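You operate a simulated robot arm through the tools that you are given. There is no shell and no other tool.

The job below is to be done with a simulated robot arm. You get a single attempt, and the scene is never put back.

JOB
Add one shot of blue paste to the cup, then shut it in the vacuum box and start the pump.
Fine: Bring the slide back out to lift the cup, and leave the shot dial and the other cups as they are.

The check looks at the end state, three seconds after you hand in, the way a careful person would. Anything else that was tipped, shoved, dropped, spilled or broken makes it a failure.

ROBOT AND FRAMES
A 7-joint arm with a two-finger parallel gripper, fixed in place. Base frame: the origin is on the floor under the middle of its stand, x ahead of it, y to its left, z up; the work surface is at about z = 850. Lengths are in mm, angles in degrees, forces in N, time in s.
It reaches about 1372 mm from its shoulder. Its first joint turns from -149.0 to 149.0 degrees. Payload 3.43 kg.
The tool frame sits at the grasp point between the pads (the TCP): z along the fingers, y along the line on which they close. The tips reach 30 mm beyond it. Largest opening 94 mm; finger width 28, thickness 10; the body of the gripper, 50 by 96 mm, starts 55 mm behind the TCP.
Orientation is that of the tool frame in the base frame, as a unit quaternion [x, y, z, w]. With the fingers straight down and closing along the base's y, the tool's x points along the base's -x, its y along +y and its z along -z.

CONTROLS
- The arm moves only by the tool servo_tool. Its argument "increments" is a list of rows, each a list of 3 entries, a list of its own where there are three numbers: the shift along the base's x, y, z in mm, then the turn, a rotation vector about the base's x, y, z in degrees, then the finger opening in mm, from 0 to 94. In form: [[[tx, ty, tz], [wx, wy, wz], grip], ...]. A call has 1 to 20 rows; each row is the pose to reach, as a shift and turn from the pose commanded when the call began. Each row takes 0.2 s and may step no farther than 50 mm and 8.6 degrees from the row before; otherwise, or with a gripper value out of range, the whole call is refused. A pose out of reach is approached as far as the arm can. The call stops where the force on the tool passes 90 N (or 10 N more than at its start, if that is more) or the arm is blocked; 0.2 s more then pass. Each finger travels about 45 mm/s and halts on what it meets, pressing with about 26 N; the grip force reading is that of the motor and also rises with nothing between the fingers. The clock runs only during rows and for 0.2 s after the last one: add rows that repeat a pose to give the fingers time. It gives the time, the measured TCP pose, the force on the tool (base axes), the opening and the grip force at its end, in the units of the frame above (readings bear some noise), with the torque about the TCP (base axes, N m) and any sound that the robot's microphone picked up.
- Cameras (640 x 400 px; columns grow to the right, rows downward): "scene" is fixed at [220.3, 500.1, 1436.2]; the picture's right is [0.66, -0.75, 0.00], its down [-0.47, -0.42, -0.78] and it looks along [0.58, 0.52, -0.63] (base axes); focal length 293 px, centre (320, 200). "wrist" rides on the gripper at [76, 14, -103] in the tool frame; the picture's right is [-0.18, 0.98, 0.00], its down [-0.75, -0.14, -0.64] and it looks along [-0.63, -0.12, 0.77] (tool axes); focal length 243 px, centre (320, 200). There is no depth. A picture from a camera that has moved, and an enlarged one, comes with that camera's place and axes in the base frame and with its lens.
- snapshot(camera): a new picture of that camera. No time passes.
- close_up(camera, box): a new picture of the part [left, top, right, bottom] of that camera's present view, enlarged. No time passes.
- finish_job(): hands the job in; it is judged then, once.

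Places have to be worked out from the pictures, the camera data and where the tool is seen. Open the gripper and draw the arm clear of the work before you hand the job in, unless the task says otherwise.

The tools are called after "Emit:" as name(argument=value, ...) on one line, values as JSON. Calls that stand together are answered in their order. servo_tool: Moves the arm, as the interface text tells. Its arguments: {"type":"object","properties":{"increments":{"type":"array","items":{"type":"array"}}},"required":["increments"]} The other tools are called the same way: snapshot (camera) takes a picture; close_up (camera, box) takes an enlarged picture of a part of a camera's view; finish_job () hands the job in.

At the start:

```text
t: 0.0
tool_pos: [682.7, 714.3, 1163.3]
tool_rot: [0.0, 1.0, 0.0, 0.001]
wrist_force: [-0.7, 0.3, 0.3]
torque: [0.0, -0.01, 0.04]
opening: 94.1
finger_force: 0.0
```

scene: 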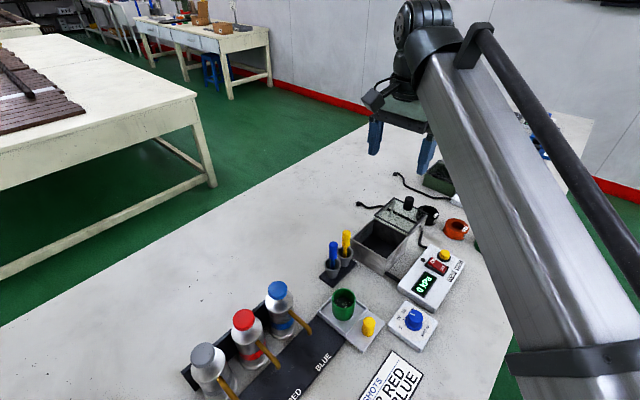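
wrist: 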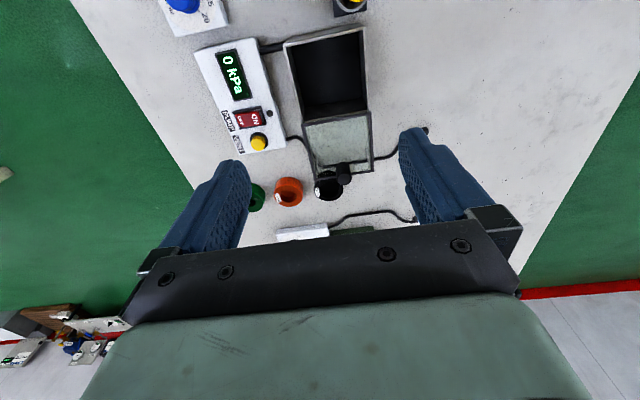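

I start by looking at the scene in detail before moving anything.

Emit:
close_up(camera="scene", box=[180, 260, 400, 400])

Emit:
close_up(camera="scene", box=[310, 180, 500, 300])

Emit:
close_up(camera="scene", box=[310, 280, 470, 400])

Emit:
close_up(camera="wrist", box=[160, 0, 460, 240])

```text
2.86 times, centred on (290, 330) of scene
camera zoom: at [220.3, 500.1, 1436.2], right [0.66, -0.75, 0.0], down [-0.47, -0.42, -0.78], along [0.58, 0.52, -0.63], focal length 837 px, centre (406, -171)
```

zoom: 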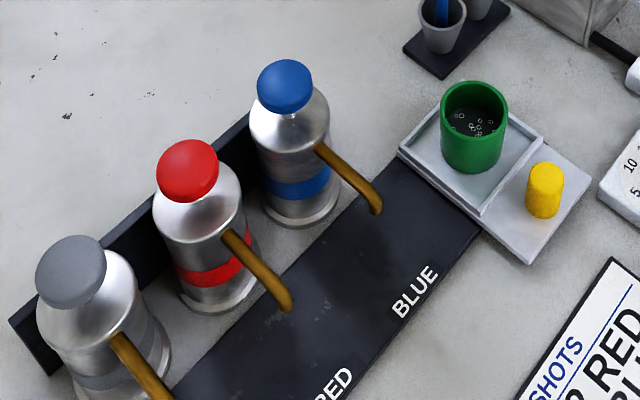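

```text
3.33 times, centred on (405, 240) of scene
camera zoom: at [220.3, 500.1, 1436.2], right [0.66, -0.75, 0.0], down [-0.47, -0.42, -0.78], along [0.58, 0.52, -0.63], focal length 976 px, centre (37, 67)
```

zoom: 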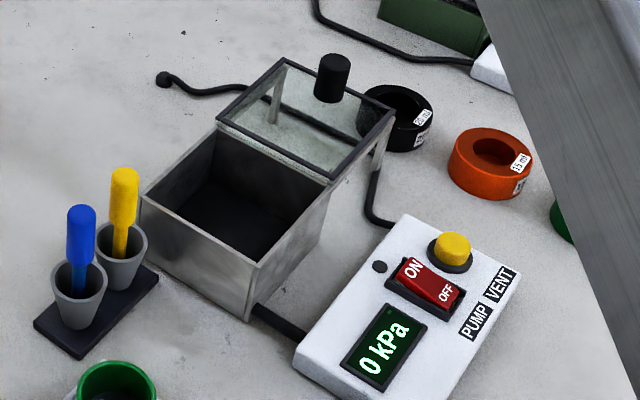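

```text
3.33 times, centred on (390, 340) of scene
camera zoom: at [220.3, 500.1, 1436.2], right [0.66, -0.75, 0.0], down [-0.47, -0.42, -0.78], along [0.58, 0.52, -0.63], focal length 976 px, centre (87, -267)
```

zoom: 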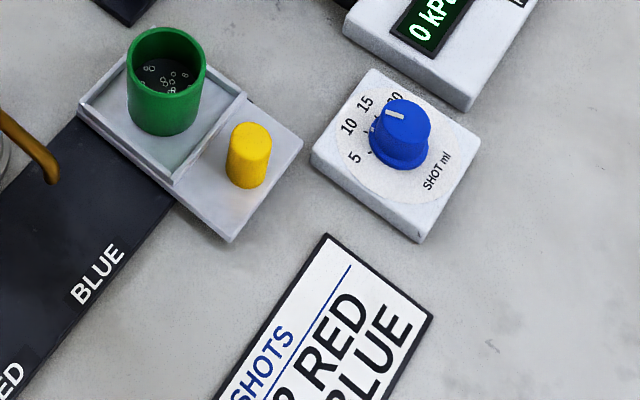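

```text
1.67 times, centred on (310, 120) of wrist
camera zoom: at [607.4, 728.0, 1266.3], right [0.18, 0.98, 0.0], down [0.75, -0.14, 0.64], along [0.63, -0.12, -0.77], focal length 404 px, centre (337, 333)
```

zoom: 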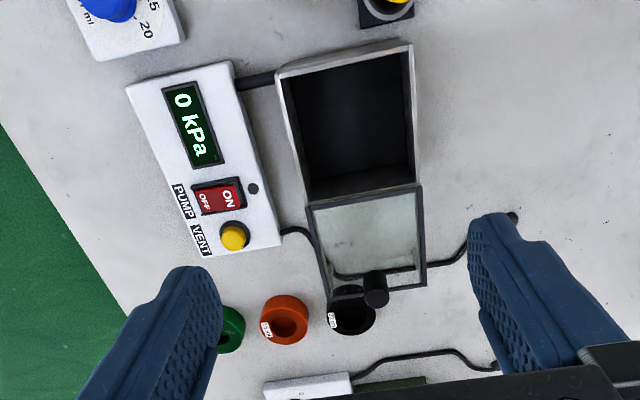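

The scene has a sliding tray with the green cup, three dispensers, the dial, the vacuum box with a lid, and the pump panel. I'll draw the arm back at height so the wrist camera can view the work from above.

Emit:
servo_tool(increments=[[[-45, -5, 10], [0, 0, 0], 94], [[-90, -10, 20], [0, 0, 0], 94], [[-135, -15, 30], [0, 0, 0], 94], [[-180, -20, 40], [0, 0, 0], 94], [[-225, -25, 40], [0, 0, 0], 94], [[-270, -30, 40], [0, 0, 0], 94], [[-300, -30, 40], [0, 0, 0], 94], [[-300, -30, 40], [0, 0, 0], 94]])

Emit:
snapshot(camera="wrist")

Emit:
snapshot(camera="scene")

```text
t: 1.8
tool_pos: [385.8, 691.9, 1184.2]
tool_rot: [0.0, 1.0, 0.012, 0.006]
wrist_force: [-0.7, 0.3, -0.6]
torque: [0.0, 0.04, -0.03]
opening: 93.9
finger_force: 0.0
out of reach, approached as far as the arm can: row 5, 6, 7, 8
```

```text
taken
camera wrist: at [309.8, 703.7, 1285.6], right [0.18, 0.98, 0.03], down [0.75, -0.16, 0.65], along [0.64, -0.1, -0.76], focal length 243 px, centre (320, 200)
```

wrist: 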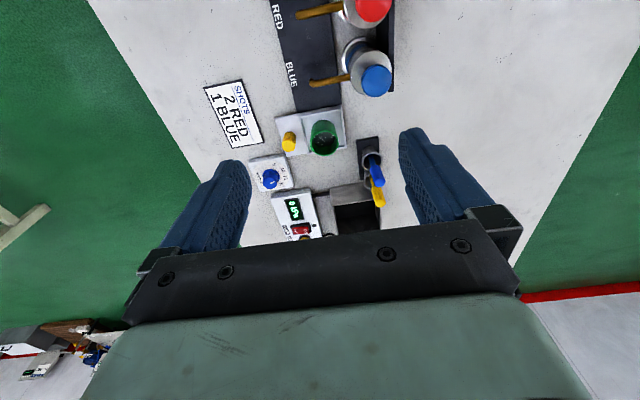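

```text
taken
```

scene: 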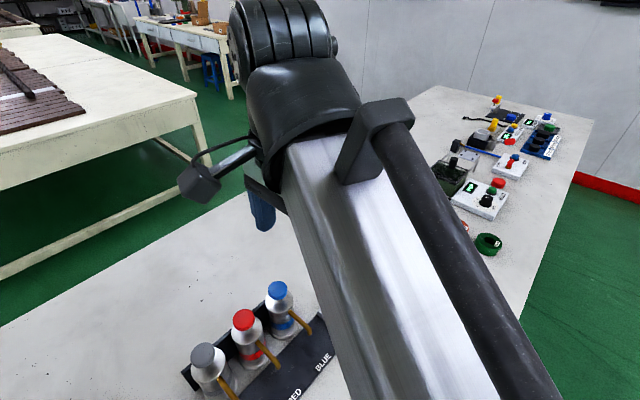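

I can read the card (2 RED, 1 BLUE) and see the track and tray. I'll enlarge this view for measurements.

Emit:
close_up(camera="wrist", box=[200, 0, 420, 140])

Emit:
close_up(camera="wrist", box=[230, 90, 410, 240])

```text
2.86 times, centred on (310, 70) of wrist
camera zoom: at [309.8, 703.7, 1285.6], right [0.18, 0.98, 0.03], down [0.75, -0.16, 0.65], along [0.64, -0.1, -0.76], focal length 693 px, centre (349, 571)
```

zoom: 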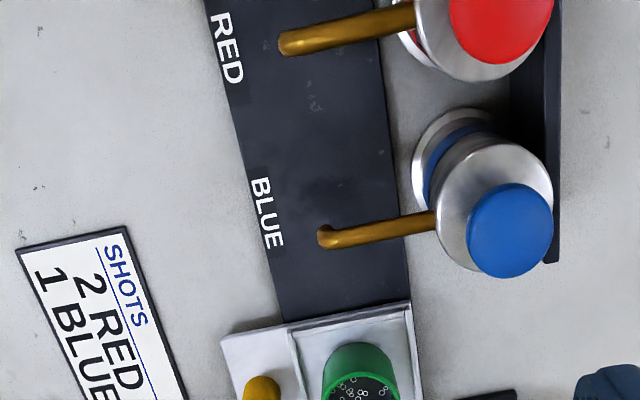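

```text
2.67 times, centred on (320, 165) of wrist
camera zoom: at [309.8, 703.7, 1285.6], right [0.18, 0.98, 0.03], down [0.75, -0.16, 0.65], along [0.64, -0.1, -0.76], focal length 647 px, centre (320, 293)
```

zoom: 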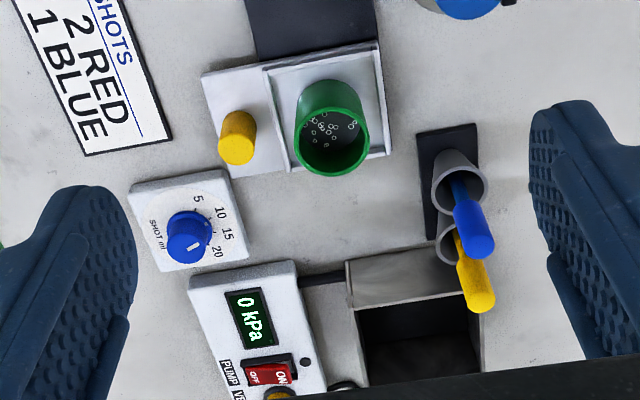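

Triangulating: cup ≈ (499, 686, rim z≈918), slide knob ≈ (500, 623, top≈902), blue spout tip ≈ (399, 684, 928), blue cap ≈ (399, 762, top≈979), box opening x 643–742, y 675–775, rim z≈912. I'll move back toward above the knob, turning the tool 90° about z so that the fingers close along x.

Emit:
servo_tool(increments=[[[30, -15, -20], [0, 0, 0], 94], [[60, -30, -50], [0, 0, 0], 94], [[90, -45, -80], [0, 0, 0], 94], [[117, -61, -100], [0, 0, 0], 94], [[117, -61, -100], [0, 0, 0], 94]])

```text
t: 3.0
tool_pos: [503.6, 630.5, 1085.0]
tool_rot: [0.0, 1.0, 0.0, 0.0]
wrist_force: [0.5, -0.8, 0.0]
torque: [0.03, -0.05, 0.0]
opening: 94.1
finger_force: 0.1
```

The arm tracks well here. Now I turn the tool by +90° about z at this height.

Emit:
servo_tool(increments=[[[0, 0, 0], [0, 0, 8], 94], [[0, 0, 0], [0, 0, 16], 94], [[0, 0, 0], [0, 0, 24], 94], [[0, 0, 0], [0, 0, 32], 94], [[0, 0, 0], [0, 0, 40], 94], [[0, 0, 0], [0, 0, 48], 94], [[0, 0, 0], [0, 0, 56], 94], [[0, 0, 0], [0, 0, 64], 94], [[0, 0, 0], [0, 0, 72], 94], [[0, 0, 0], [0, 0, 80], 94], [[0, 0, 0], [0, 0, 88], 94], [[0, 0, 0], [0, 0, 90], 94], [[0, 0, 0], [0, 0, 90], 94]])

Emit:
snapshot(camera="wrist")

Emit:
snapshot(camera="scene")

```text
t: 5.8
tool_pos: [503.3, 631.3, 1084.7]
tool_rot: [0.708, -0.706, 0.0, 0.0]
wrist_force: [0.8, -0.7, 0.8]
torque: [0.03, 0.02, -0.01]
opening: 93.7
finger_force: 0.0
```

```text
taken
camera wrist: at [489.9, 554.2, 1186.6], right [-0.98, 0.18, 0.0], down [0.14, 0.75, 0.64], along [0.12, 0.63, -0.77], focal length 243 px, centre (320, 200)
```

wrist: 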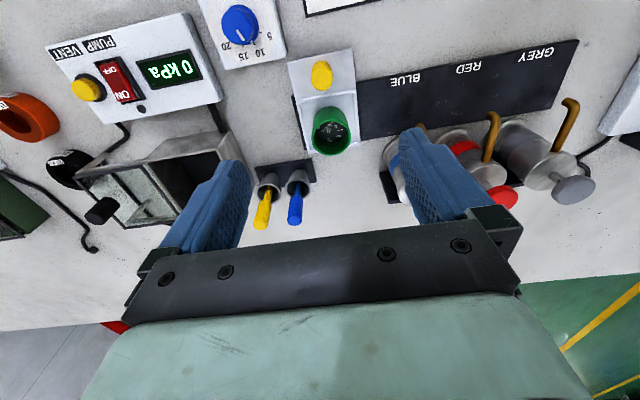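

```text
taken
```

scene: 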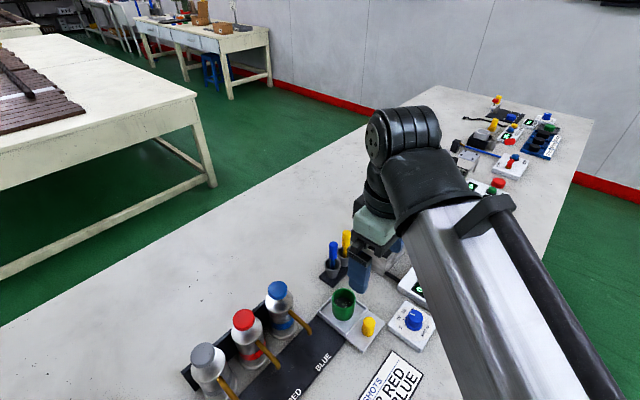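

The turn worked and both cameras show the tray. I'll zoom in to refine the knob, cup and spout positions.

Emit:
close_up(camera="wrist", box=[240, 20, 440, 170])

Emit:
close_up(camera="wrist", box=[20, 0, 260, 170])

Emit:
close_up(camera="scene", box=[250, 260, 450, 400])

```text
2.67 times, centred on (340, 95) of wrist
camera zoom: at [489.9, 554.2, 1186.6], right [-0.98, 0.18, 0.0], down [0.14, 0.75, 0.64], along [0.12, 0.63, -0.77], focal length 647 px, centre (267, 480)
```

zoom: 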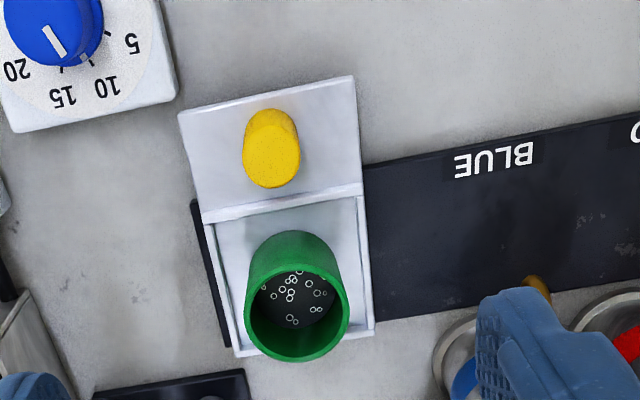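

```text
2.35 times, centred on (140, 85) of wrist
camera zoom: at [489.9, 554.2, 1186.6], right [-0.98, 0.18, 0.0], down [0.14, 0.75, 0.64], along [0.12, 0.63, -0.77], focal length 571 px, centre (744, 471)
```

zoom: 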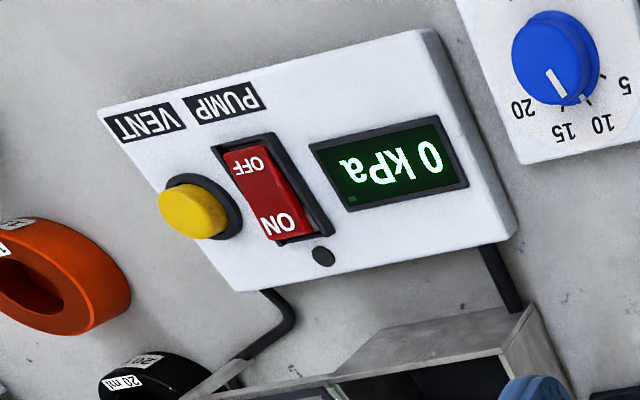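

```text
2.86 times, centred on (350, 330) of scene
camera zoom: at [220.3, 500.1, 1436.2], right [0.66, -0.75, 0.0], down [-0.47, -0.42, -0.78], along [0.58, 0.52, -0.63], focal length 837 px, centre (234, -171)
```

zoom: 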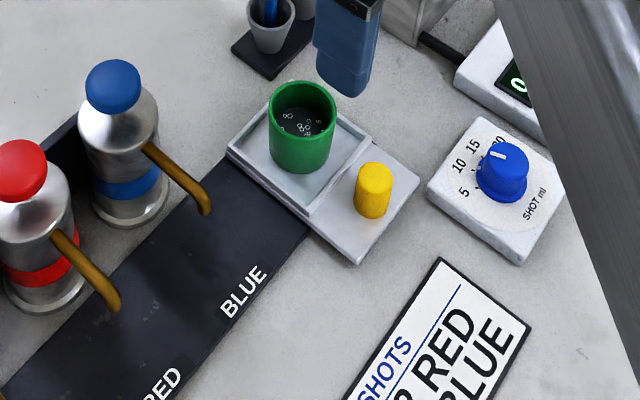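

Knob is at about (501.5, 625), clear of the dial box (corner ≈ (537, 597)) and cup (edge y≈662). I descend over the knob with fingers at 50 mm opening and stop just above it to check.

Emit:
servo_tool(increments=[[[-2, -6, -40], [0, 0, 0], 70], [[-2, -6, -80], [0, 0, 0], 50], [[-2, -6, -120], [0, 0, 0], 50], [[-2, -6, -150], [0, 0, 0], 50], [[-2, -6, -150], [0, 0, 0], 50]])

Emit:
snapshot(camera="wrist")

Emit:
close_up(camera="scene", box=[300, 230, 460, 350])

```text
t: 7.0
tool_pos: [502.5, 623.4, 933.2]
tool_rot: [-0.707, 0.707, -0.001, 0.0]
wrist_force: [0.2, -0.5, 0.1]
torque: [0.0, 0.0, 0.0]
opening: 49.8
finger_force: 0.1
```

```text
taken
camera wrist: at [488.6, 547.2, 1036.0], right [-0.98, 0.18, 0.0], down [0.14, 0.75, 0.64], along [0.12, 0.63, -0.77], focal length 243 px, centre (320, 200)
```

wrist: 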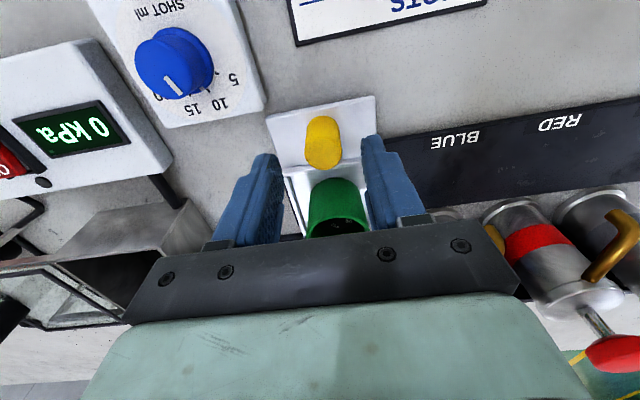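

```text
3.33 times, centred on (380, 290) of scene
camera zoom: at [220.3, 500.1, 1436.2], right [0.66, -0.75, 0.0], down [-0.47, -0.42, -0.78], along [0.58, 0.52, -0.63], focal length 976 px, centre (120, -100)
```

zoom: 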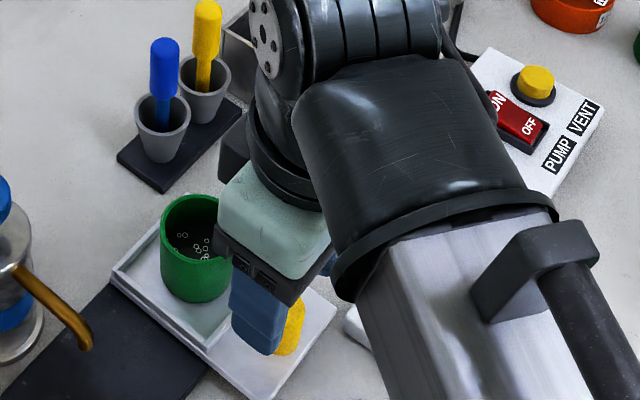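

The fingers straddle the knob correctly. I descend to TCP z≈900 and close gently on the knob.

Emit:
servo_tool(increments=[[[-1, 1, -18], [0, 0, 0], 50], [[-1, 1, -33], [0, 0, 0], 50], [[-1, 1, -33], [0, 0, 0], 50]])

Emit:
snapshot(camera="wrist")

```text
t: 7.8
tool_pos: [499.8, 625.6, 901.1]
tool_rot: [0.707, -0.707, 0.0, 0.0]
wrist_force: [0.7, 0.7, 0.4]
torque: [0.02, 0.01, 0.01]
opening: 50.0
finger_force: 0.0
```

```text
taken
camera wrist: at [486.7, 548.7, 1003.6], right [-0.98, 0.18, 0.0], down [0.14, 0.75, 0.64], along [0.12, 0.63, -0.77], focal length 243 px, centre (320, 200)
```

wrist: 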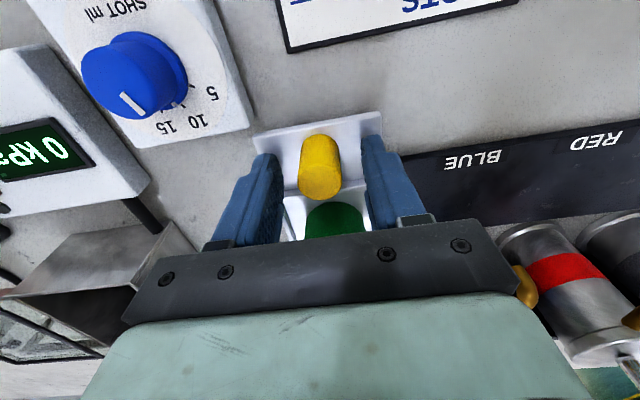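

Position is good; closing the fingers on the knob.

Emit:
servo_tool(increments=[[[0, 0, 0], [0, 0, 0], 35], [[0, 0, 0], [0, 0, 0], 20], [[0, 0, 0], [0, 0, 0], 15], [[0, 0, 0], [0, 0, 0], 15], [[0, 0, 0], [0, 0, 0], 15]])

```text
t: 9.0
tool_pos: [500.8, 626.2, 901.0]
tool_rot: [-0.707, 0.707, 0.0, -0.001]
wrist_force: [-6.3, 0.9, -2.7]
torque: [0.06, -0.61, 0.0]
opening: 23.8
finger_force: 45.1
```

Gripped (23.8 mm wide). I slide gently toward −x and check that the tray follows with the cup.

Emit:
servo_tool(increments=[[[-3, 0, 0], [0, 0, 0], 15], [[-8, 0, 0], [0, 0, 0], 15], [[-14, 0, 0], [0, 0, 0], 15], [[-20, 0, 0], [0, 0, 0], 15], [[-20, 0, 0], [0, 0, 0], 15]])

Emit:
snapshot(camera="wrist")

Emit:
close_up(camera="scene", box=[260, 250, 420, 370])

```text
t: 10.2
tool_pos: [480.0, 625.9, 900.4]
tool_rot: [-0.707, 0.707, 0.0, -0.002]
wrist_force: [-0.3, -16.7, -17.8]
torque: [0.71, -0.76, 0.03]
opening: 23.7
finger_force: 44.8
```

```text
taken
camera wrist: at [466.7, 549.0, 1003.8], right [-0.98, 0.18, 0.0], down [0.14, 0.76, 0.64], along [0.12, 0.63, -0.77], focal length 243 px, centre (320, 200)
```

wrist: 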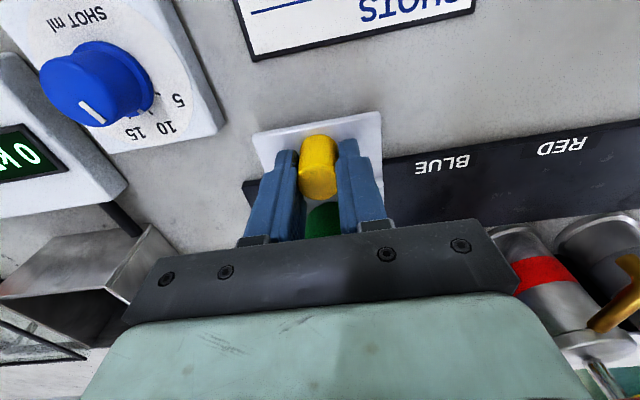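

```text
3.33 times, centred on (340, 310) of scene
camera zoom: at [220.3, 500.1, 1436.2], right [0.66, -0.75, 0.0], down [-0.47, -0.42, -0.78], along [0.58, 0.52, -0.63], focal length 976 px, centre (253, -167)
```

zoom: 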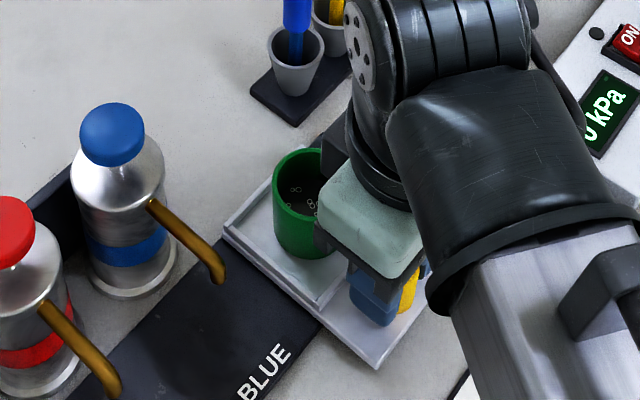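

The tray and cup follow smoothly. I continue toward the spout, checking loads midway.

Emit:
servo_tool(increments=[[[-5, -0.5, -0.3], [0, 0, 0], 15], [[-12, -0.5, -0.5], [0, 0, 0], 15], [[-20, -0.5, -0.5], [0, 0, 0], 15], [[-28, -0.5, -0.5], [0, 0, 0], 15], [[-36, -0.5, -0.5], [0, 0, 0], 15], [[-43, -0.5, -0.5], [0, 0, 0], 15], [[-48, -0.5, -0.5], [0, 0, 0], 15], [[-50, -0.5, -0.5], [0, 0, 0], 15], [[-50, -0.5, -0.5], [0, 0, 0], 15]])

Emit:
snapshot(camera="wrist")

Emit:
close_up(camera="scene", box=[240, 250, 400, 370])

```text
t: 12.2
tool_pos: [430.0, 624.6, 900.8]
tool_rot: [-0.707, 0.707, 0.001, 0.0]
wrist_force: [0.4, -15.0, -8.7]
torque: [-0.43, -0.7, 0.03]
opening: 23.9
finger_force: 44.7
```

```text
taken
camera wrist: at [416.6, 548.8, 1003.7], right [-0.98, 0.18, 0.0], down [0.14, 0.75, 0.64], along [0.12, 0.63, -0.77], focal length 243 px, centre (320, 200)
```

wrist: 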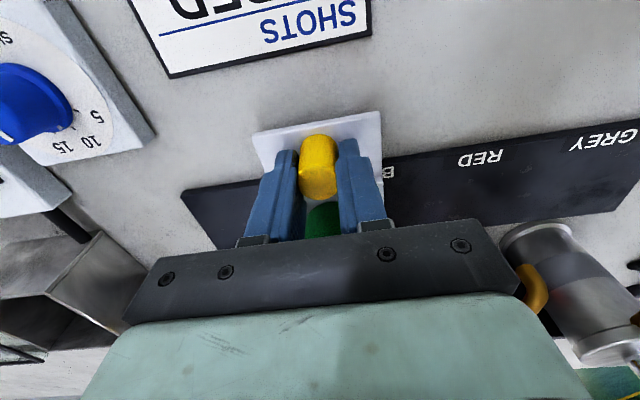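

```text
3.33 times, centred on (320, 310) of scene
camera zoom: at [220.3, 500.1, 1436.2], right [0.66, -0.75, 0.0], down [-0.47, -0.42, -0.78], along [0.58, 0.52, -0.63], focal length 976 px, centre (320, -167)
```

zoom: 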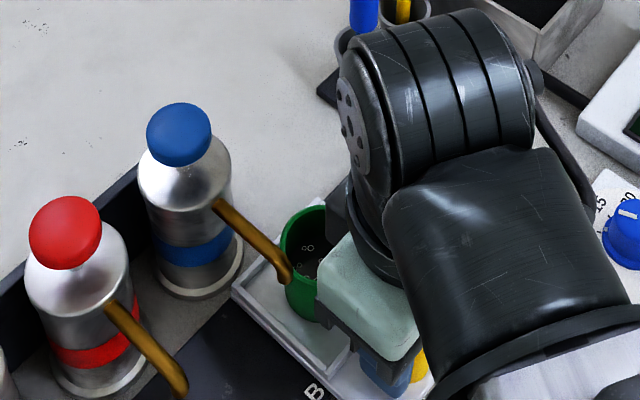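

The cup is about 30 mm short of the spout. I move on in small steps and check closely that the rim passes under the nozzle.

Emit:
servo_tool(increments=[[[-4, 0, 0], [0, 0, 0], 15], [[-8, 0, 0], [0, 0, 0], 15], [[-10, 0, 0], [0, 0, 0], 15], [[-10, 0, 0], [0, 0, 0], 15]])

Emit:
close_up(camera="scene", box=[270, 290, 350, 350])

```text
t: 13.2
tool_pos: [419.6, 625.0, 901.1]
tool_rot: [0.707, -0.707, 0.0, -0.001]
wrist_force: [0.9, -14.8, -9.5]
torque: [0.05, -0.69, 0.02]
opening: 23.5
finger_force: 44.9
```

```text
6.67 times, centred on (310, 320) of scene
camera zoom: at [220.3, 500.1, 1436.2], right [0.66, -0.75, 0.0], down [-0.47, -0.42, -0.78], along [0.58, 0.52, -0.63], focal length 1952 px, centre (387, -600)
```

zoom: 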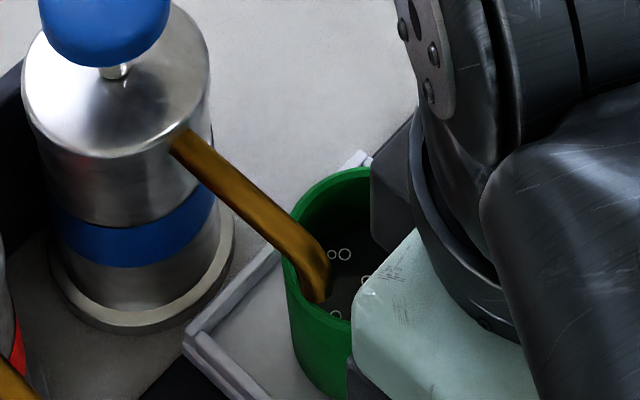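

The nozzle tip appears to pass over the rim with no added force. I continue another 10 mm.

Emit:
servo_tool(increments=[[[-3, 0, 0], [0, 0, 0], 15], [[-6, 0, 0], [0, 0, 0], 15], [[-10, 0, 0], [0, 0, 0], 15], [[-10, 0, 0], [0, 0, 0], 15]])

Emit:
close_up(camera="scene", box=[270, 290, 350, 350])

Emit:
snapshot(camera="wrist")

```text
t: 14.2
tool_pos: [410.3, 624.6, 901.1]
tool_rot: [0.707, -0.707, 0.0, -0.001]
wrist_force: [-1.2, -15.9, -5.3]
torque: [-0.04, -0.74, 0.02]
opening: 23.7
finger_force: 45.3
```

```text
6.67 times, centred on (310, 320) of scene
camera zoom: at [220.3, 500.1, 1436.2], right [0.66, -0.75, 0.0], down [-0.47, -0.42, -0.78], along [0.58, 0.52, -0.63], focal length 1952 px, centre (387, -600)
```

zoom: 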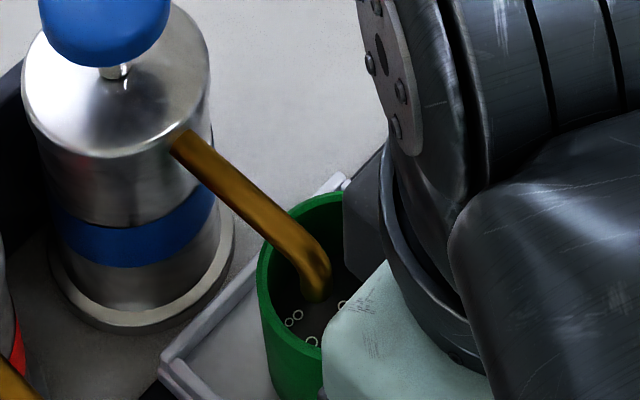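

```text
taken
camera wrist: at [396.8, 548.8, 1003.7], right [-0.98, 0.18, 0.0], down [0.14, 0.75, 0.64], along [0.12, 0.63, -0.77], focal length 243 px, centre (320, 200)
```

wrist: 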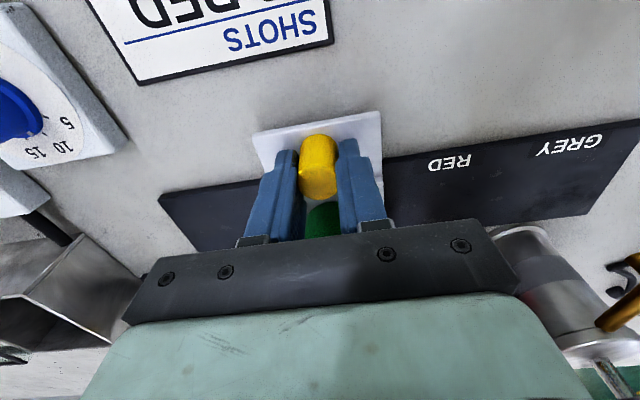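

Still clear. Final move of ~11 mm to centre the cup under the nozzle (x ≈ 399).

Emit:
servo_tool(increments=[[[-4, 0, 0], [0, 0, 0], 15], [[-8, 0, 0], [0, 0, 0], 15], [[-11, 0, 0], [0, 0, 0], 15], [[-11, 0, 0], [0, 0, 0], 15]])

Emit:
close_up(camera="scene", box=[260, 280, 350, 350])

```text
t: 15.2
tool_pos: [400.6, 625.5, 901.3]
tool_rot: [-0.707, 0.708, 0.0, 0.001]
wrist_force: [3.1, -10.9, -2.2]
torque: [-0.93, 0.27, 0.0]
opening: 23.5
finger_force: 45.0
```

```text
5.71 times, centred on (305, 315) of scene
camera zoom: at [220.3, 500.1, 1436.2], right [0.66, -0.75, 0.0], down [-0.47, -0.42, -0.78], along [0.58, 0.52, -0.63], focal length 1673 px, centre (406, -457)
```

zoom: 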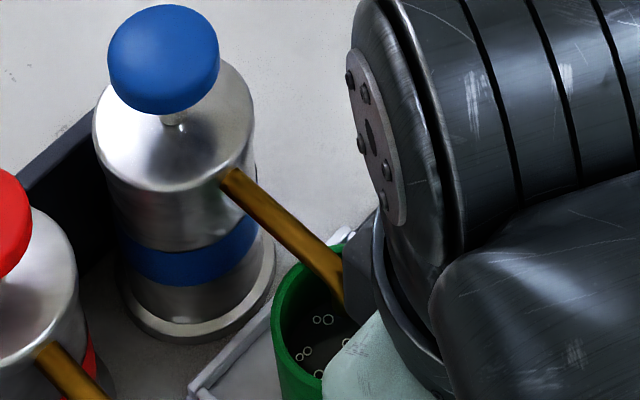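

The slide is at x≈400. I release the knob and rise straight up, then check alignment.

Emit:
servo_tool(increments=[[[0, 0, 0], [0, 0, 0], 35], [[0, 0, 0], [0, 0, 0], 50], [[0, 0, 0], [0, 0, 0], 50], [[0, 0, 20], [0, 0, 0], 50], [[0, 0, 60], [0, 0, 0], 50], [[0, 0, 110], [0, 0, 0], 50], [[0, -30, 150], [0, 0, 0], 50], [[0, -60, 180], [0, 0, 0], 50], [[0, -60, 180], [0, 0, 0], 50]])

Emit:
snapshot(camera="wrist")

Emit:
snapshot(camera="scene")

```text
t: 17.2
tool_pos: [400.8, 564.6, 1082.8]
tool_rot: [-0.707, 0.707, -0.001, 0.0]
wrist_force: [-0.3, 0.3, 0.1]
torque: [-0.04, -0.05, -0.03]
opening: 50.0
finger_force: 0.1
```

```text
taken
camera wrist: at [386.5, 488.2, 1185.3], right [-0.98, 0.18, 0.0], down [0.14, 0.75, 0.64], along [0.12, 0.63, -0.77], focal length 243 px, centre (320, 200)
```

wrist: 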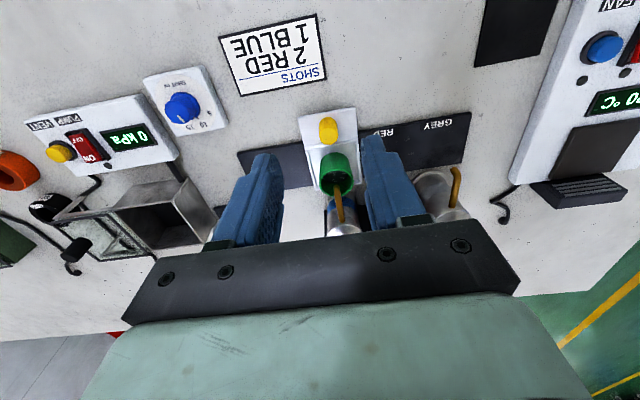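

```text
taken
```

scene: 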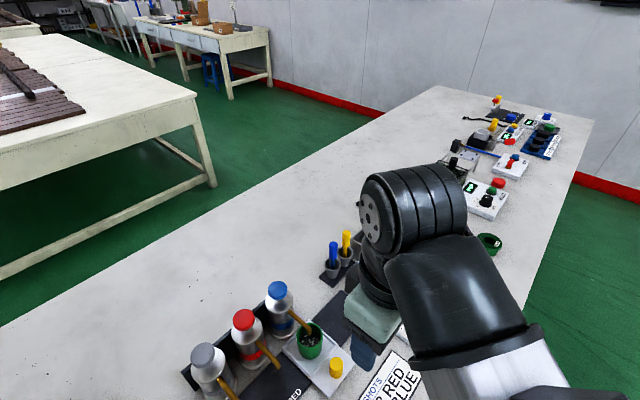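

I zoom in on the nozzle over the cup from both cameras to verify alignment.

Emit:
close_up(camera="wrist", box=[280, 100, 400, 240])

Emit:
close_up(camera="scene", box=[250, 270, 370, 390])

```text
2.86 times, centred on (340, 170) of wrist
camera zoom: at [386.5, 488.2, 1185.3], right [-0.98, 0.18, 0.0], down [0.14, 0.75, 0.64], along [0.12, 0.63, -0.77], focal length 693 px, centre (263, 286)
```

zoom: 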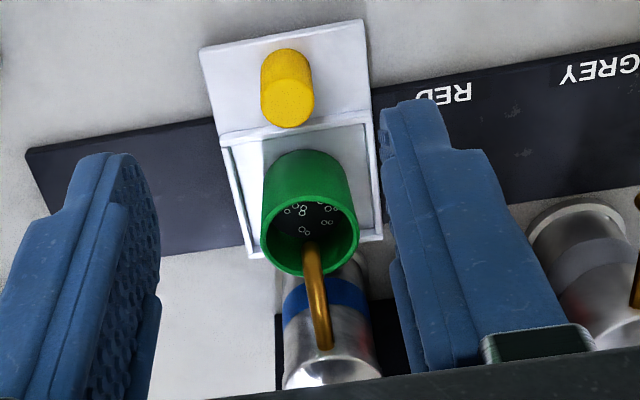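

```text
3.33 times, centred on (310, 330) of scene
camera zoom: at [220.3, 500.1, 1436.2], right [0.66, -0.75, 0.0], down [-0.47, -0.42, -0.78], along [0.58, 0.52, -0.63], focal length 976 px, centre (353, -233)
```

zoom: 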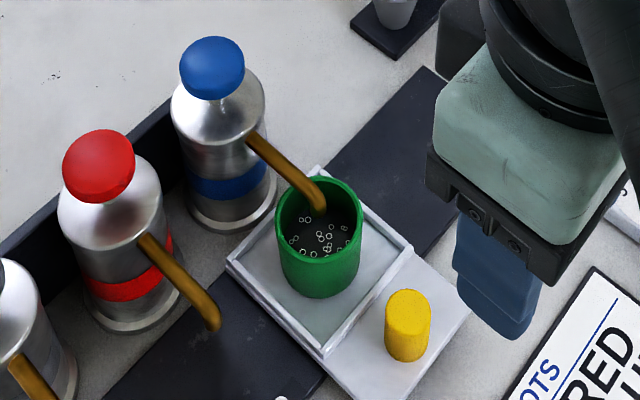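

The nozzle is centred over the cup. Now I close the fingers and move above the blue cap at about (399.5, 762.5).

Emit:
servo_tool(increments=[[[0, 40, 0], [0, 0, 0], 30], [[0, 80, 0], [0, 0, 0], 0], [[0, 120, 0], [0, 0, 0], 0], [[-1, 160, -10], [0, 0, 0], 0], [[-1, 190, -20], [0, 0, 0], 0], [[-1, 198, -30], [0, 0, 0], 0], [[-1, 198, -30], [0, 0, 0], 0]])

Emit:
snapshot(camera="wrist")

Emit:
close_up(camera="scene", box=[210, 220, 370, 340])

```text
t: 18.8
tool_pos: [398.0, 763.0, 1049.3]
tool_rot: [-0.707, 0.707, -0.001, 0.0]
wrist_force: [-0.4, -0.1, 0.3]
torque: [0.02, -0.05, 0.02]
opening: 0.0
finger_force: 25.9
```

```text
taken
camera wrist: at [384.0, 687.8, 1151.8], right [-0.98, 0.18, 0.0], down [0.14, 0.75, 0.64], along [0.12, 0.63, -0.77], focal length 243 px, centre (320, 200)
```

wrist: 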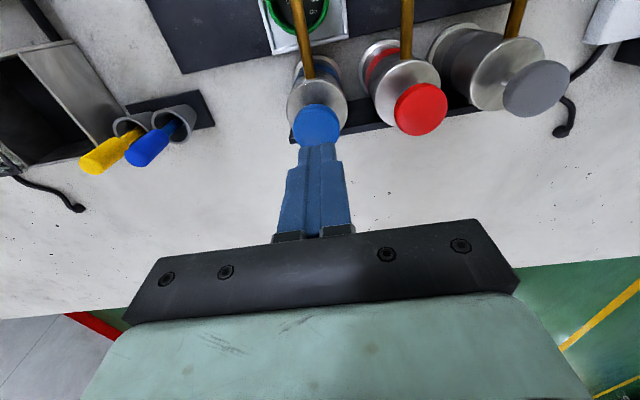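

```text
3.33 times, centred on (290, 280) of scene
camera zoom: at [220.3, 500.1, 1436.2], right [0.66, -0.75, 0.0], down [-0.47, -0.42, -0.78], along [0.58, 0.52, -0.63], focal length 976 px, centre (420, -67)
```

zoom: 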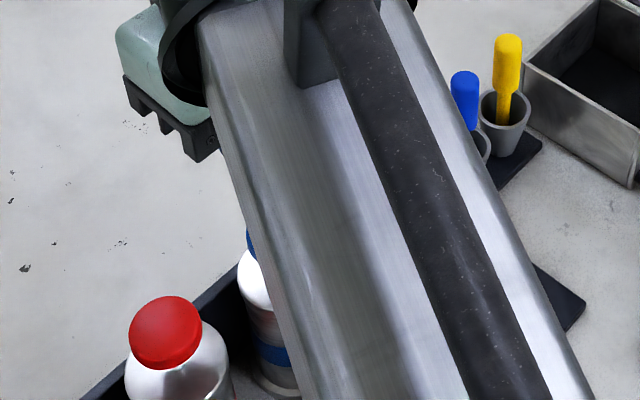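

Fingers are just above the cap; the cap centre measures ≈ (400.5, 760). I shift slightly and lower until just above contact, watching force.

Emit:
servo_tool(increments=[[[2, -2, -12], [0, 0, 0], 0], [[2, -2, -24], [0, 0, 0], 0], [[2, -2, -30], [0, 0, 0], 0], [[2, -2, -34], [0, 0, 0], 0], [[2, -2, -34], [0, 0, 0], 0]])

Emit:
snapshot(camera="wrist")

```text
t: 20.0
tool_pos: [400.0, 762.3, 1016.4]
tool_rot: [-0.707, 0.707, 0.0, 0.0]
wrist_force: [0.0, 0.1, -1.6]
torque: [-0.02, -0.03, 0.01]
opening: 0.0
finger_force: 25.9
```

```text
taken
camera wrist: at [386.9, 685.5, 1118.6], right [-0.98, 0.18, 0.0], down [0.14, 0.75, 0.64], along [0.12, 0.63, -0.77], focal length 243 px, centre (320, 200)
```

wrist: 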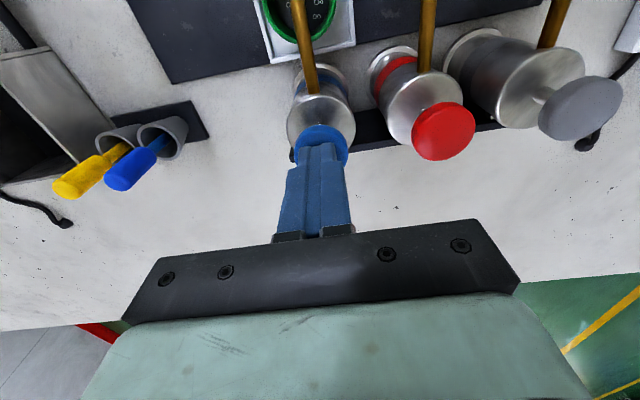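

Not yet in contact. I continue down slowly to find contact and begin the single stroke.

Emit:
servo_tool(increments=[[[0, 0, -2], [0, 0, 0], 0], [[0, 0, -4], [0, 0, 0], 0], [[0, 0, -6], [0, 0, 0], 0], [[0, 0, -8], [0, 0, 0], 0]])

Emit:
snapshot(camera="wrist")

```text
t: 21.0
tool_pos: [400.7, 760.5, 1010.0]
tool_rot: [0.708, -0.707, 0.0, 0.0]
wrist_force: [0.2, 2.1, 3.2]
torque: [-0.02, -0.05, 0.04]
opening: 0.0
finger_force: 26.4
```

```text
taken
camera wrist: at [386.7, 685.3, 1111.7], right [-0.98, 0.18, 0.0], down [0.14, 0.75, 0.64], along [0.12, 0.63, -0.77], focal length 243 px, centre (320, 200)
```

wrist: 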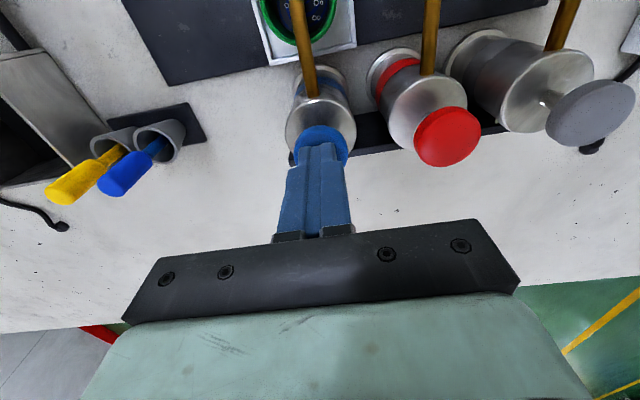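

Contact is starting (z force rising at tips ≈ 980). I continue the same stroke downward slowly, without releasing.

Emit:
servo_tool(increments=[[[0, 0, -2], [0, 0, 0], 0], [[0, 0, -4], [0, 0, 0], 0], [[0, 0, -6], [0, 0, 0], 0], [[0, 0, -8], [0, 0, 0], 0]])

```text
t: 22.0
tool_pos: [400.0, 761.6, 1002.3]
tool_rot: [-0.707, 0.707, 0.001, 0.0]
wrist_force: [0.6, 3.0, 6.9]
torque: [0.06, -0.04, 0.02]
opening: 0.0
finger_force: 26.2
```

The plunger is going down with a spring (6.9 N). I keep pressing.

Emit:
servo_tool(increments=[[[0, 0, -2], [0, 0, 0], 0], [[0, 0, -4], [0, 0, 0], 0], [[0, 0, -6], [0, 0, 0], 0], [[0, 0, -8], [0, 0, 0], 0]])

```text
t: 23.0
tool_pos: [400.2, 761.4, 996.2]
tool_rot: [-0.707, 0.707, 0.0, 0.002]
wrist_force: [-6.8, 0.6, 51.2]
torque: [-0.14, 0.18, -0.16]
opening: 0.1
finger_force: 26.0
```

The plunger bottomed at tips z≈966 (51 N, ~14 mm stroke). I look at the cup before releasing.

Emit:
close_up(camera="wrist", box=[230, 0, 390, 120])

Emit:
snapshot(camera="scene")

```text
3.33 times, centred on (310, 60) of wrist
camera zoom: at [386.4, 684.2, 1098.3], right [-0.98, 0.18, 0.0], down [0.14, 0.75, 0.64], along [0.12, 0.63, -0.76], focal length 809 px, centre (353, 667)
```

zoom: 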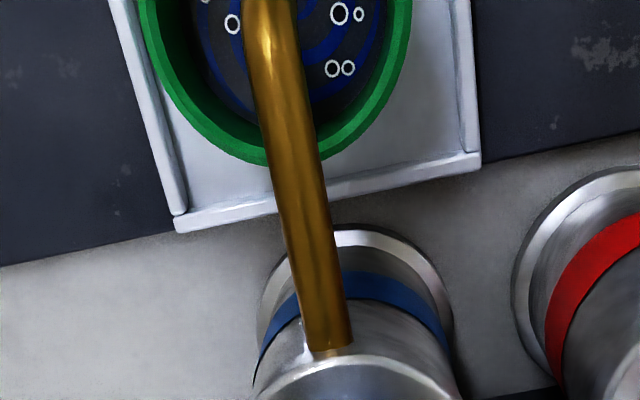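

```text
taken
```

scene: 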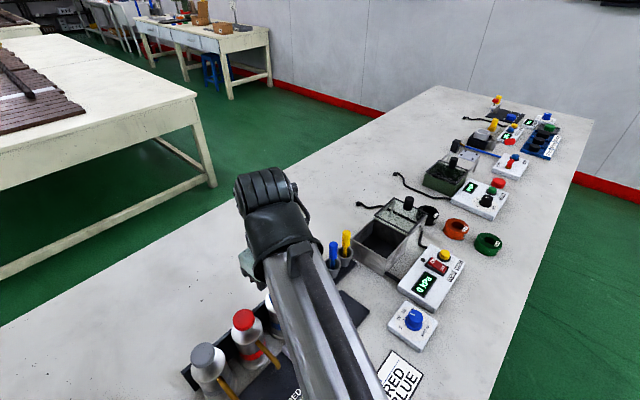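

Blue streaks have appeared in the cup: one shot was delivered. I rise off the plunger now in one motion, well clear.

Emit:
servo_tool(increments=[[[0, 0, 6], [0, 0, 0], 0], [[0, 0, 16], [0, 0, 0], 0], [[0, 0, 30], [0, 0, 0], 0], [[0, 0, 60], [0, 0, 0], 0], [[0, 0, 90], [0, 0, 0], 0], [[0, -40, 92], [0, 0, 0], 30], [[0, -80, 92], [0, 0, 0], 50], [[0, -120, 92], [0, 0, 0], 50], [[0, -160, 92], [0, 0, 0], 50], [[0, -190, 92], [0, 0, 0], 50], [[0, -190, 92], [0, 0, 0], 50]])

Emit:
snapshot(camera="wrist")

Emit:
close_up(camera="scene", box=[230, 260, 390, 380])

```text
t: 25.4
tool_pos: [400.6, 573.4, 1085.0]
tool_rot: [0.707, -0.707, 0.0, 0.0]
wrist_force: [0.1, -0.4, 0.2]
torque: [0.0, -0.01, -0.03]
opening: 50.1
finger_force: 0.0
```

```text
taken
camera wrist: at [386.7, 496.7, 1187.6], right [-0.98, 0.18, 0.0], down [0.14, 0.75, 0.64], along [0.12, 0.63, -0.77], focal length 243 px, centre (320, 200)
```

wrist: 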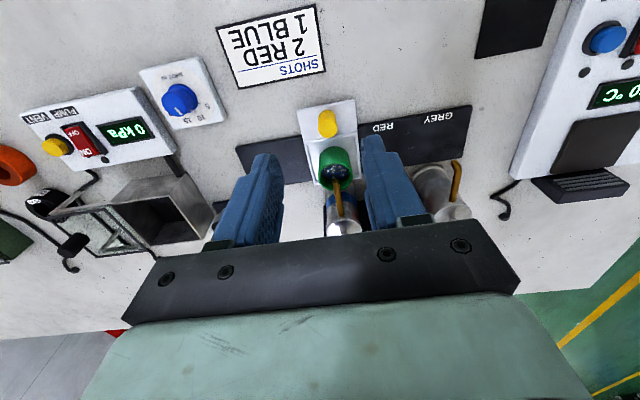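

```text
3.33 times, centred on (310, 320) of scene
camera zoom: at [220.3, 500.1, 1436.2], right [0.66, -0.75, 0.0], down [-0.47, -0.42, -0.78], along [0.58, 0.52, -0.63], focal length 976 px, centre (353, -200)
```

zoom: 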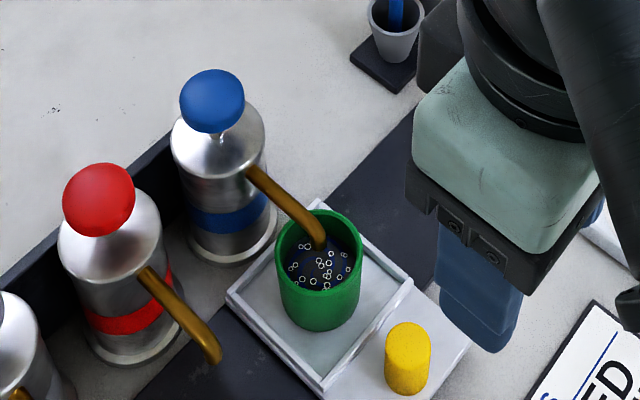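

One shot is in, the cap has returned up. Now I re-grip the slide knob at (400.6, 625.4).

Emit:
servo_tool(increments=[[[0, 30, -30], [0, 0, 0], 50], [[0, 52, -75], [0, 0, 0], 50], [[0, 52, -115], [0, 0, 0], 50], [[0, 52, -150], [0, 0, 0], 50], [[0, 52, -172], [0, 0, 0], 50], [[0, 52, -184], [0, 0, 0], 50], [[0, 52, -184], [0, 0, 0], 50]])

Emit:
snapshot(camera="wrist")

```text
t: 27.0
tool_pos: [400.8, 622.6, 900.9]
tool_rot: [-0.707, 0.707, 0.0, 0.0]
wrist_force: [0.8, -0.4, -0.3]
torque: [0.05, -0.01, 0.02]
opening: 50.0
finger_force: 0.1
```

```text
taken
camera wrist: at [387.1, 546.7, 1003.3], right [-0.98, 0.18, 0.0], down [0.14, 0.75, 0.64], along [0.12, 0.63, -0.77], focal length 243 px, centre (320, 200)
```

wrist: 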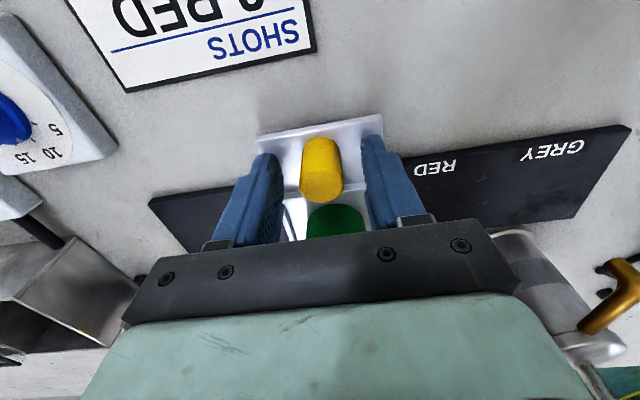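

Straddling the knob again; closing, then I'll draw the slide back out slowly.

Emit:
servo_tool(increments=[[[0, 0, 0], [0, 0, 0], 35], [[0, 0, 0], [0, 0, 0], 20], [[0, 0, 0], [0, 0, 0], 15], [[0, 0, 0], [0, 0, 0], 15], [[0, 0, 0], [0, 0, 0], 15], [[2, 0, 0], [0, 0, 0], 15], [[6, 0, 0], [0, 0, 0], 15], [[11, 0, 0], [0, 0, 0], 15], [[17, 0, 0], [0, 0, 0], 15], [[24, 0, 0], [0, 0, 0], 15], [[31, 0, 0], [0, 0, 0], 15], [[38, 0, 0], [0, 0, 0], 15], [[44, 0, 0], [0, 0, 0], 15], [[48, 0, 0], [0, 0, 0], 15], [[50, 0, 0], [0, 0, 0], 15], [[50, 0, 0], [0, 0, 0], 15]])

Emit:
close_up(camera="scene", box=[240, 250, 400, 370])

```text
t: 30.4
tool_pos: [451.0, 622.8, 901.4]
tool_rot: [-0.707, 0.707, 0.001, 0.0]
wrist_force: [0.8, -10.0, -4.3]
torque: [-0.51, 0.36, 0.02]
opening: 23.4
finger_force: 44.7
```

```text
3.33 times, centred on (320, 310) of scene
camera zoom: at [220.3, 500.1, 1436.2], right [0.66, -0.75, 0.0], down [-0.47, -0.42, -0.78], along [0.58, 0.52, -0.63], focal length 976 px, centre (320, -167)
```

zoom: 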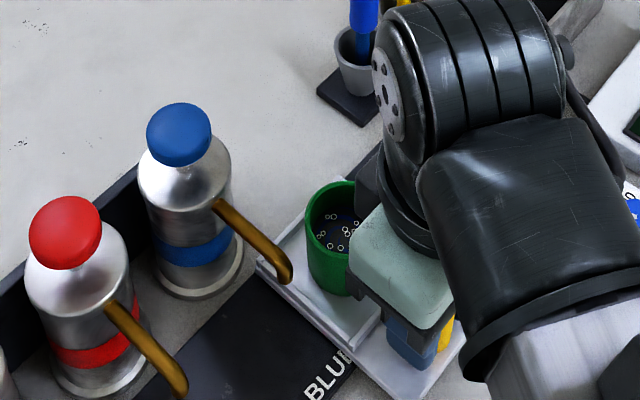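

The cup is clear of the nozzle. I carry on another 50 mm to the start position of the slide (x≈501).

Emit:
servo_tool(increments=[[[3, 0, 0], [0, 0, 0], 15], [[8, 0, 0], [0, 0, 0], 15], [[15, 0, 0], [0, 0, 0], 15], [[22, 0, 0], [0, 0, 0], 15], [[29, 0, 0], [0, 0, 0], 15], [[36, 0, 0], [0, 0, 0], 15], [[42, 0, 0], [0, 0, 0], 15], [[46, 0, 0], [0, 0, 0], 15], [[48.5, 0, 0], [0, 0, 0], 15], [[49.5, 0, 0], [0, 0, 0], 15], [[49.5, 0, 0], [0, 0, 0], 15]])

```text
t: 32.8
tool_pos: [500.5, 622.4, 901.2]
tool_rot: [0.707, -0.707, 0.0, 0.001]
wrist_force: [-5.9, -14.3, -10.0]
torque: [0.95, -0.71, -0.04]
opening: 23.7
finger_force: 45.3
```

The slide is back out at x≈500.5. I release and rise, then look at cup from above.

Emit:
servo_tool(increments=[[[0, 0, 0], [0, 0, 0], 35], [[0, 0, 0], [0, 0, 0], 50], [[0, 0, 0], [0, 0, 0], 50], [[0, 0, 20], [0, 0, 0], 50], [[0, 0, 60], [0, 0, 0], 60], [[0, 0, 110], [0, 0, 0], 80], [[0, 0, 140], [0, 0, 0], 80], [[0, 0, 140], [0, 0, 0], 80]])

Emit:
snapshot(camera="wrist")

Emit:
close_up(camera="wrist", box=[240, 40, 400, 200])

Emit:
close_up(camera="scene", box=[280, 260, 420, 370])

```text
t: 34.6
tool_pos: [501.3, 624.0, 1042.0]
tool_rot: [-0.707, 0.708, 0.0, 0.0]
wrist_force: [-0.1, 0.5, -0.6]
torque: [0.01, 0.0, -0.01]
opening: 79.9
finger_force: 0.1
```

```text
taken
camera wrist: at [486.5, 547.7, 1144.5], right [-0.98, 0.18, 0.0], down [0.14, 0.75, 0.64], along [0.12, 0.63, -0.77], focal length 243 px, centre (320, 200)
```

wrist: 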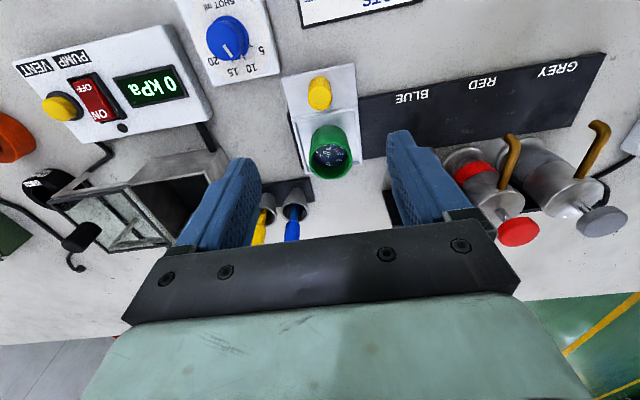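

```text
2.50 times, centred on (320, 120) of wrist
camera zoom: at [486.5, 547.7, 1144.5], right [-0.98, 0.18, 0.0], down [0.14, 0.75, 0.64], along [0.12, 0.63, -0.77], focal length 606 px, centre (320, 400)
```

zoom: 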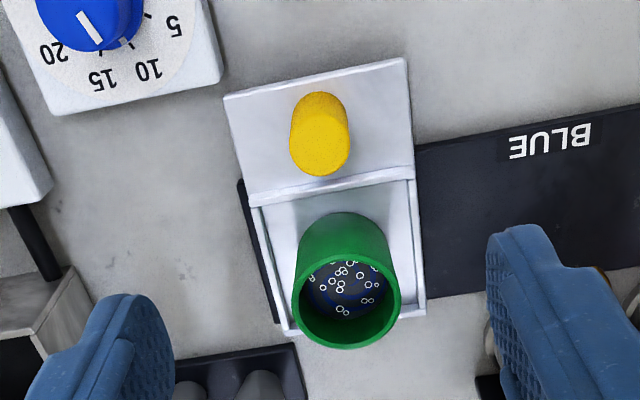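

```text
3.64 times, centred on (350, 315) of scene
camera zoom: at [220.3, 500.1, 1436.2], right [0.66, -0.75, 0.0], down [-0.47, -0.42, -0.78], along [0.58, 0.52, -0.63], focal length 1065 px, centre (211, -218)
```

zoom: 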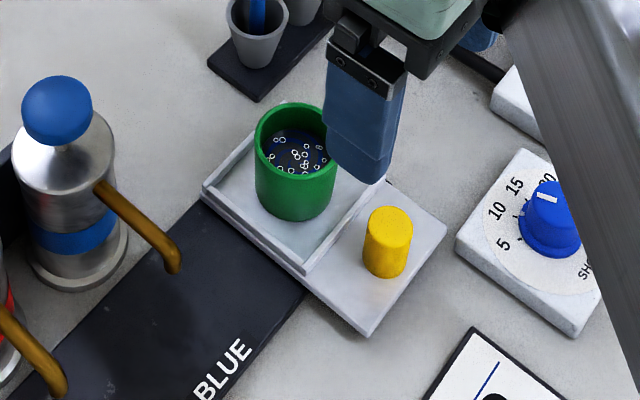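

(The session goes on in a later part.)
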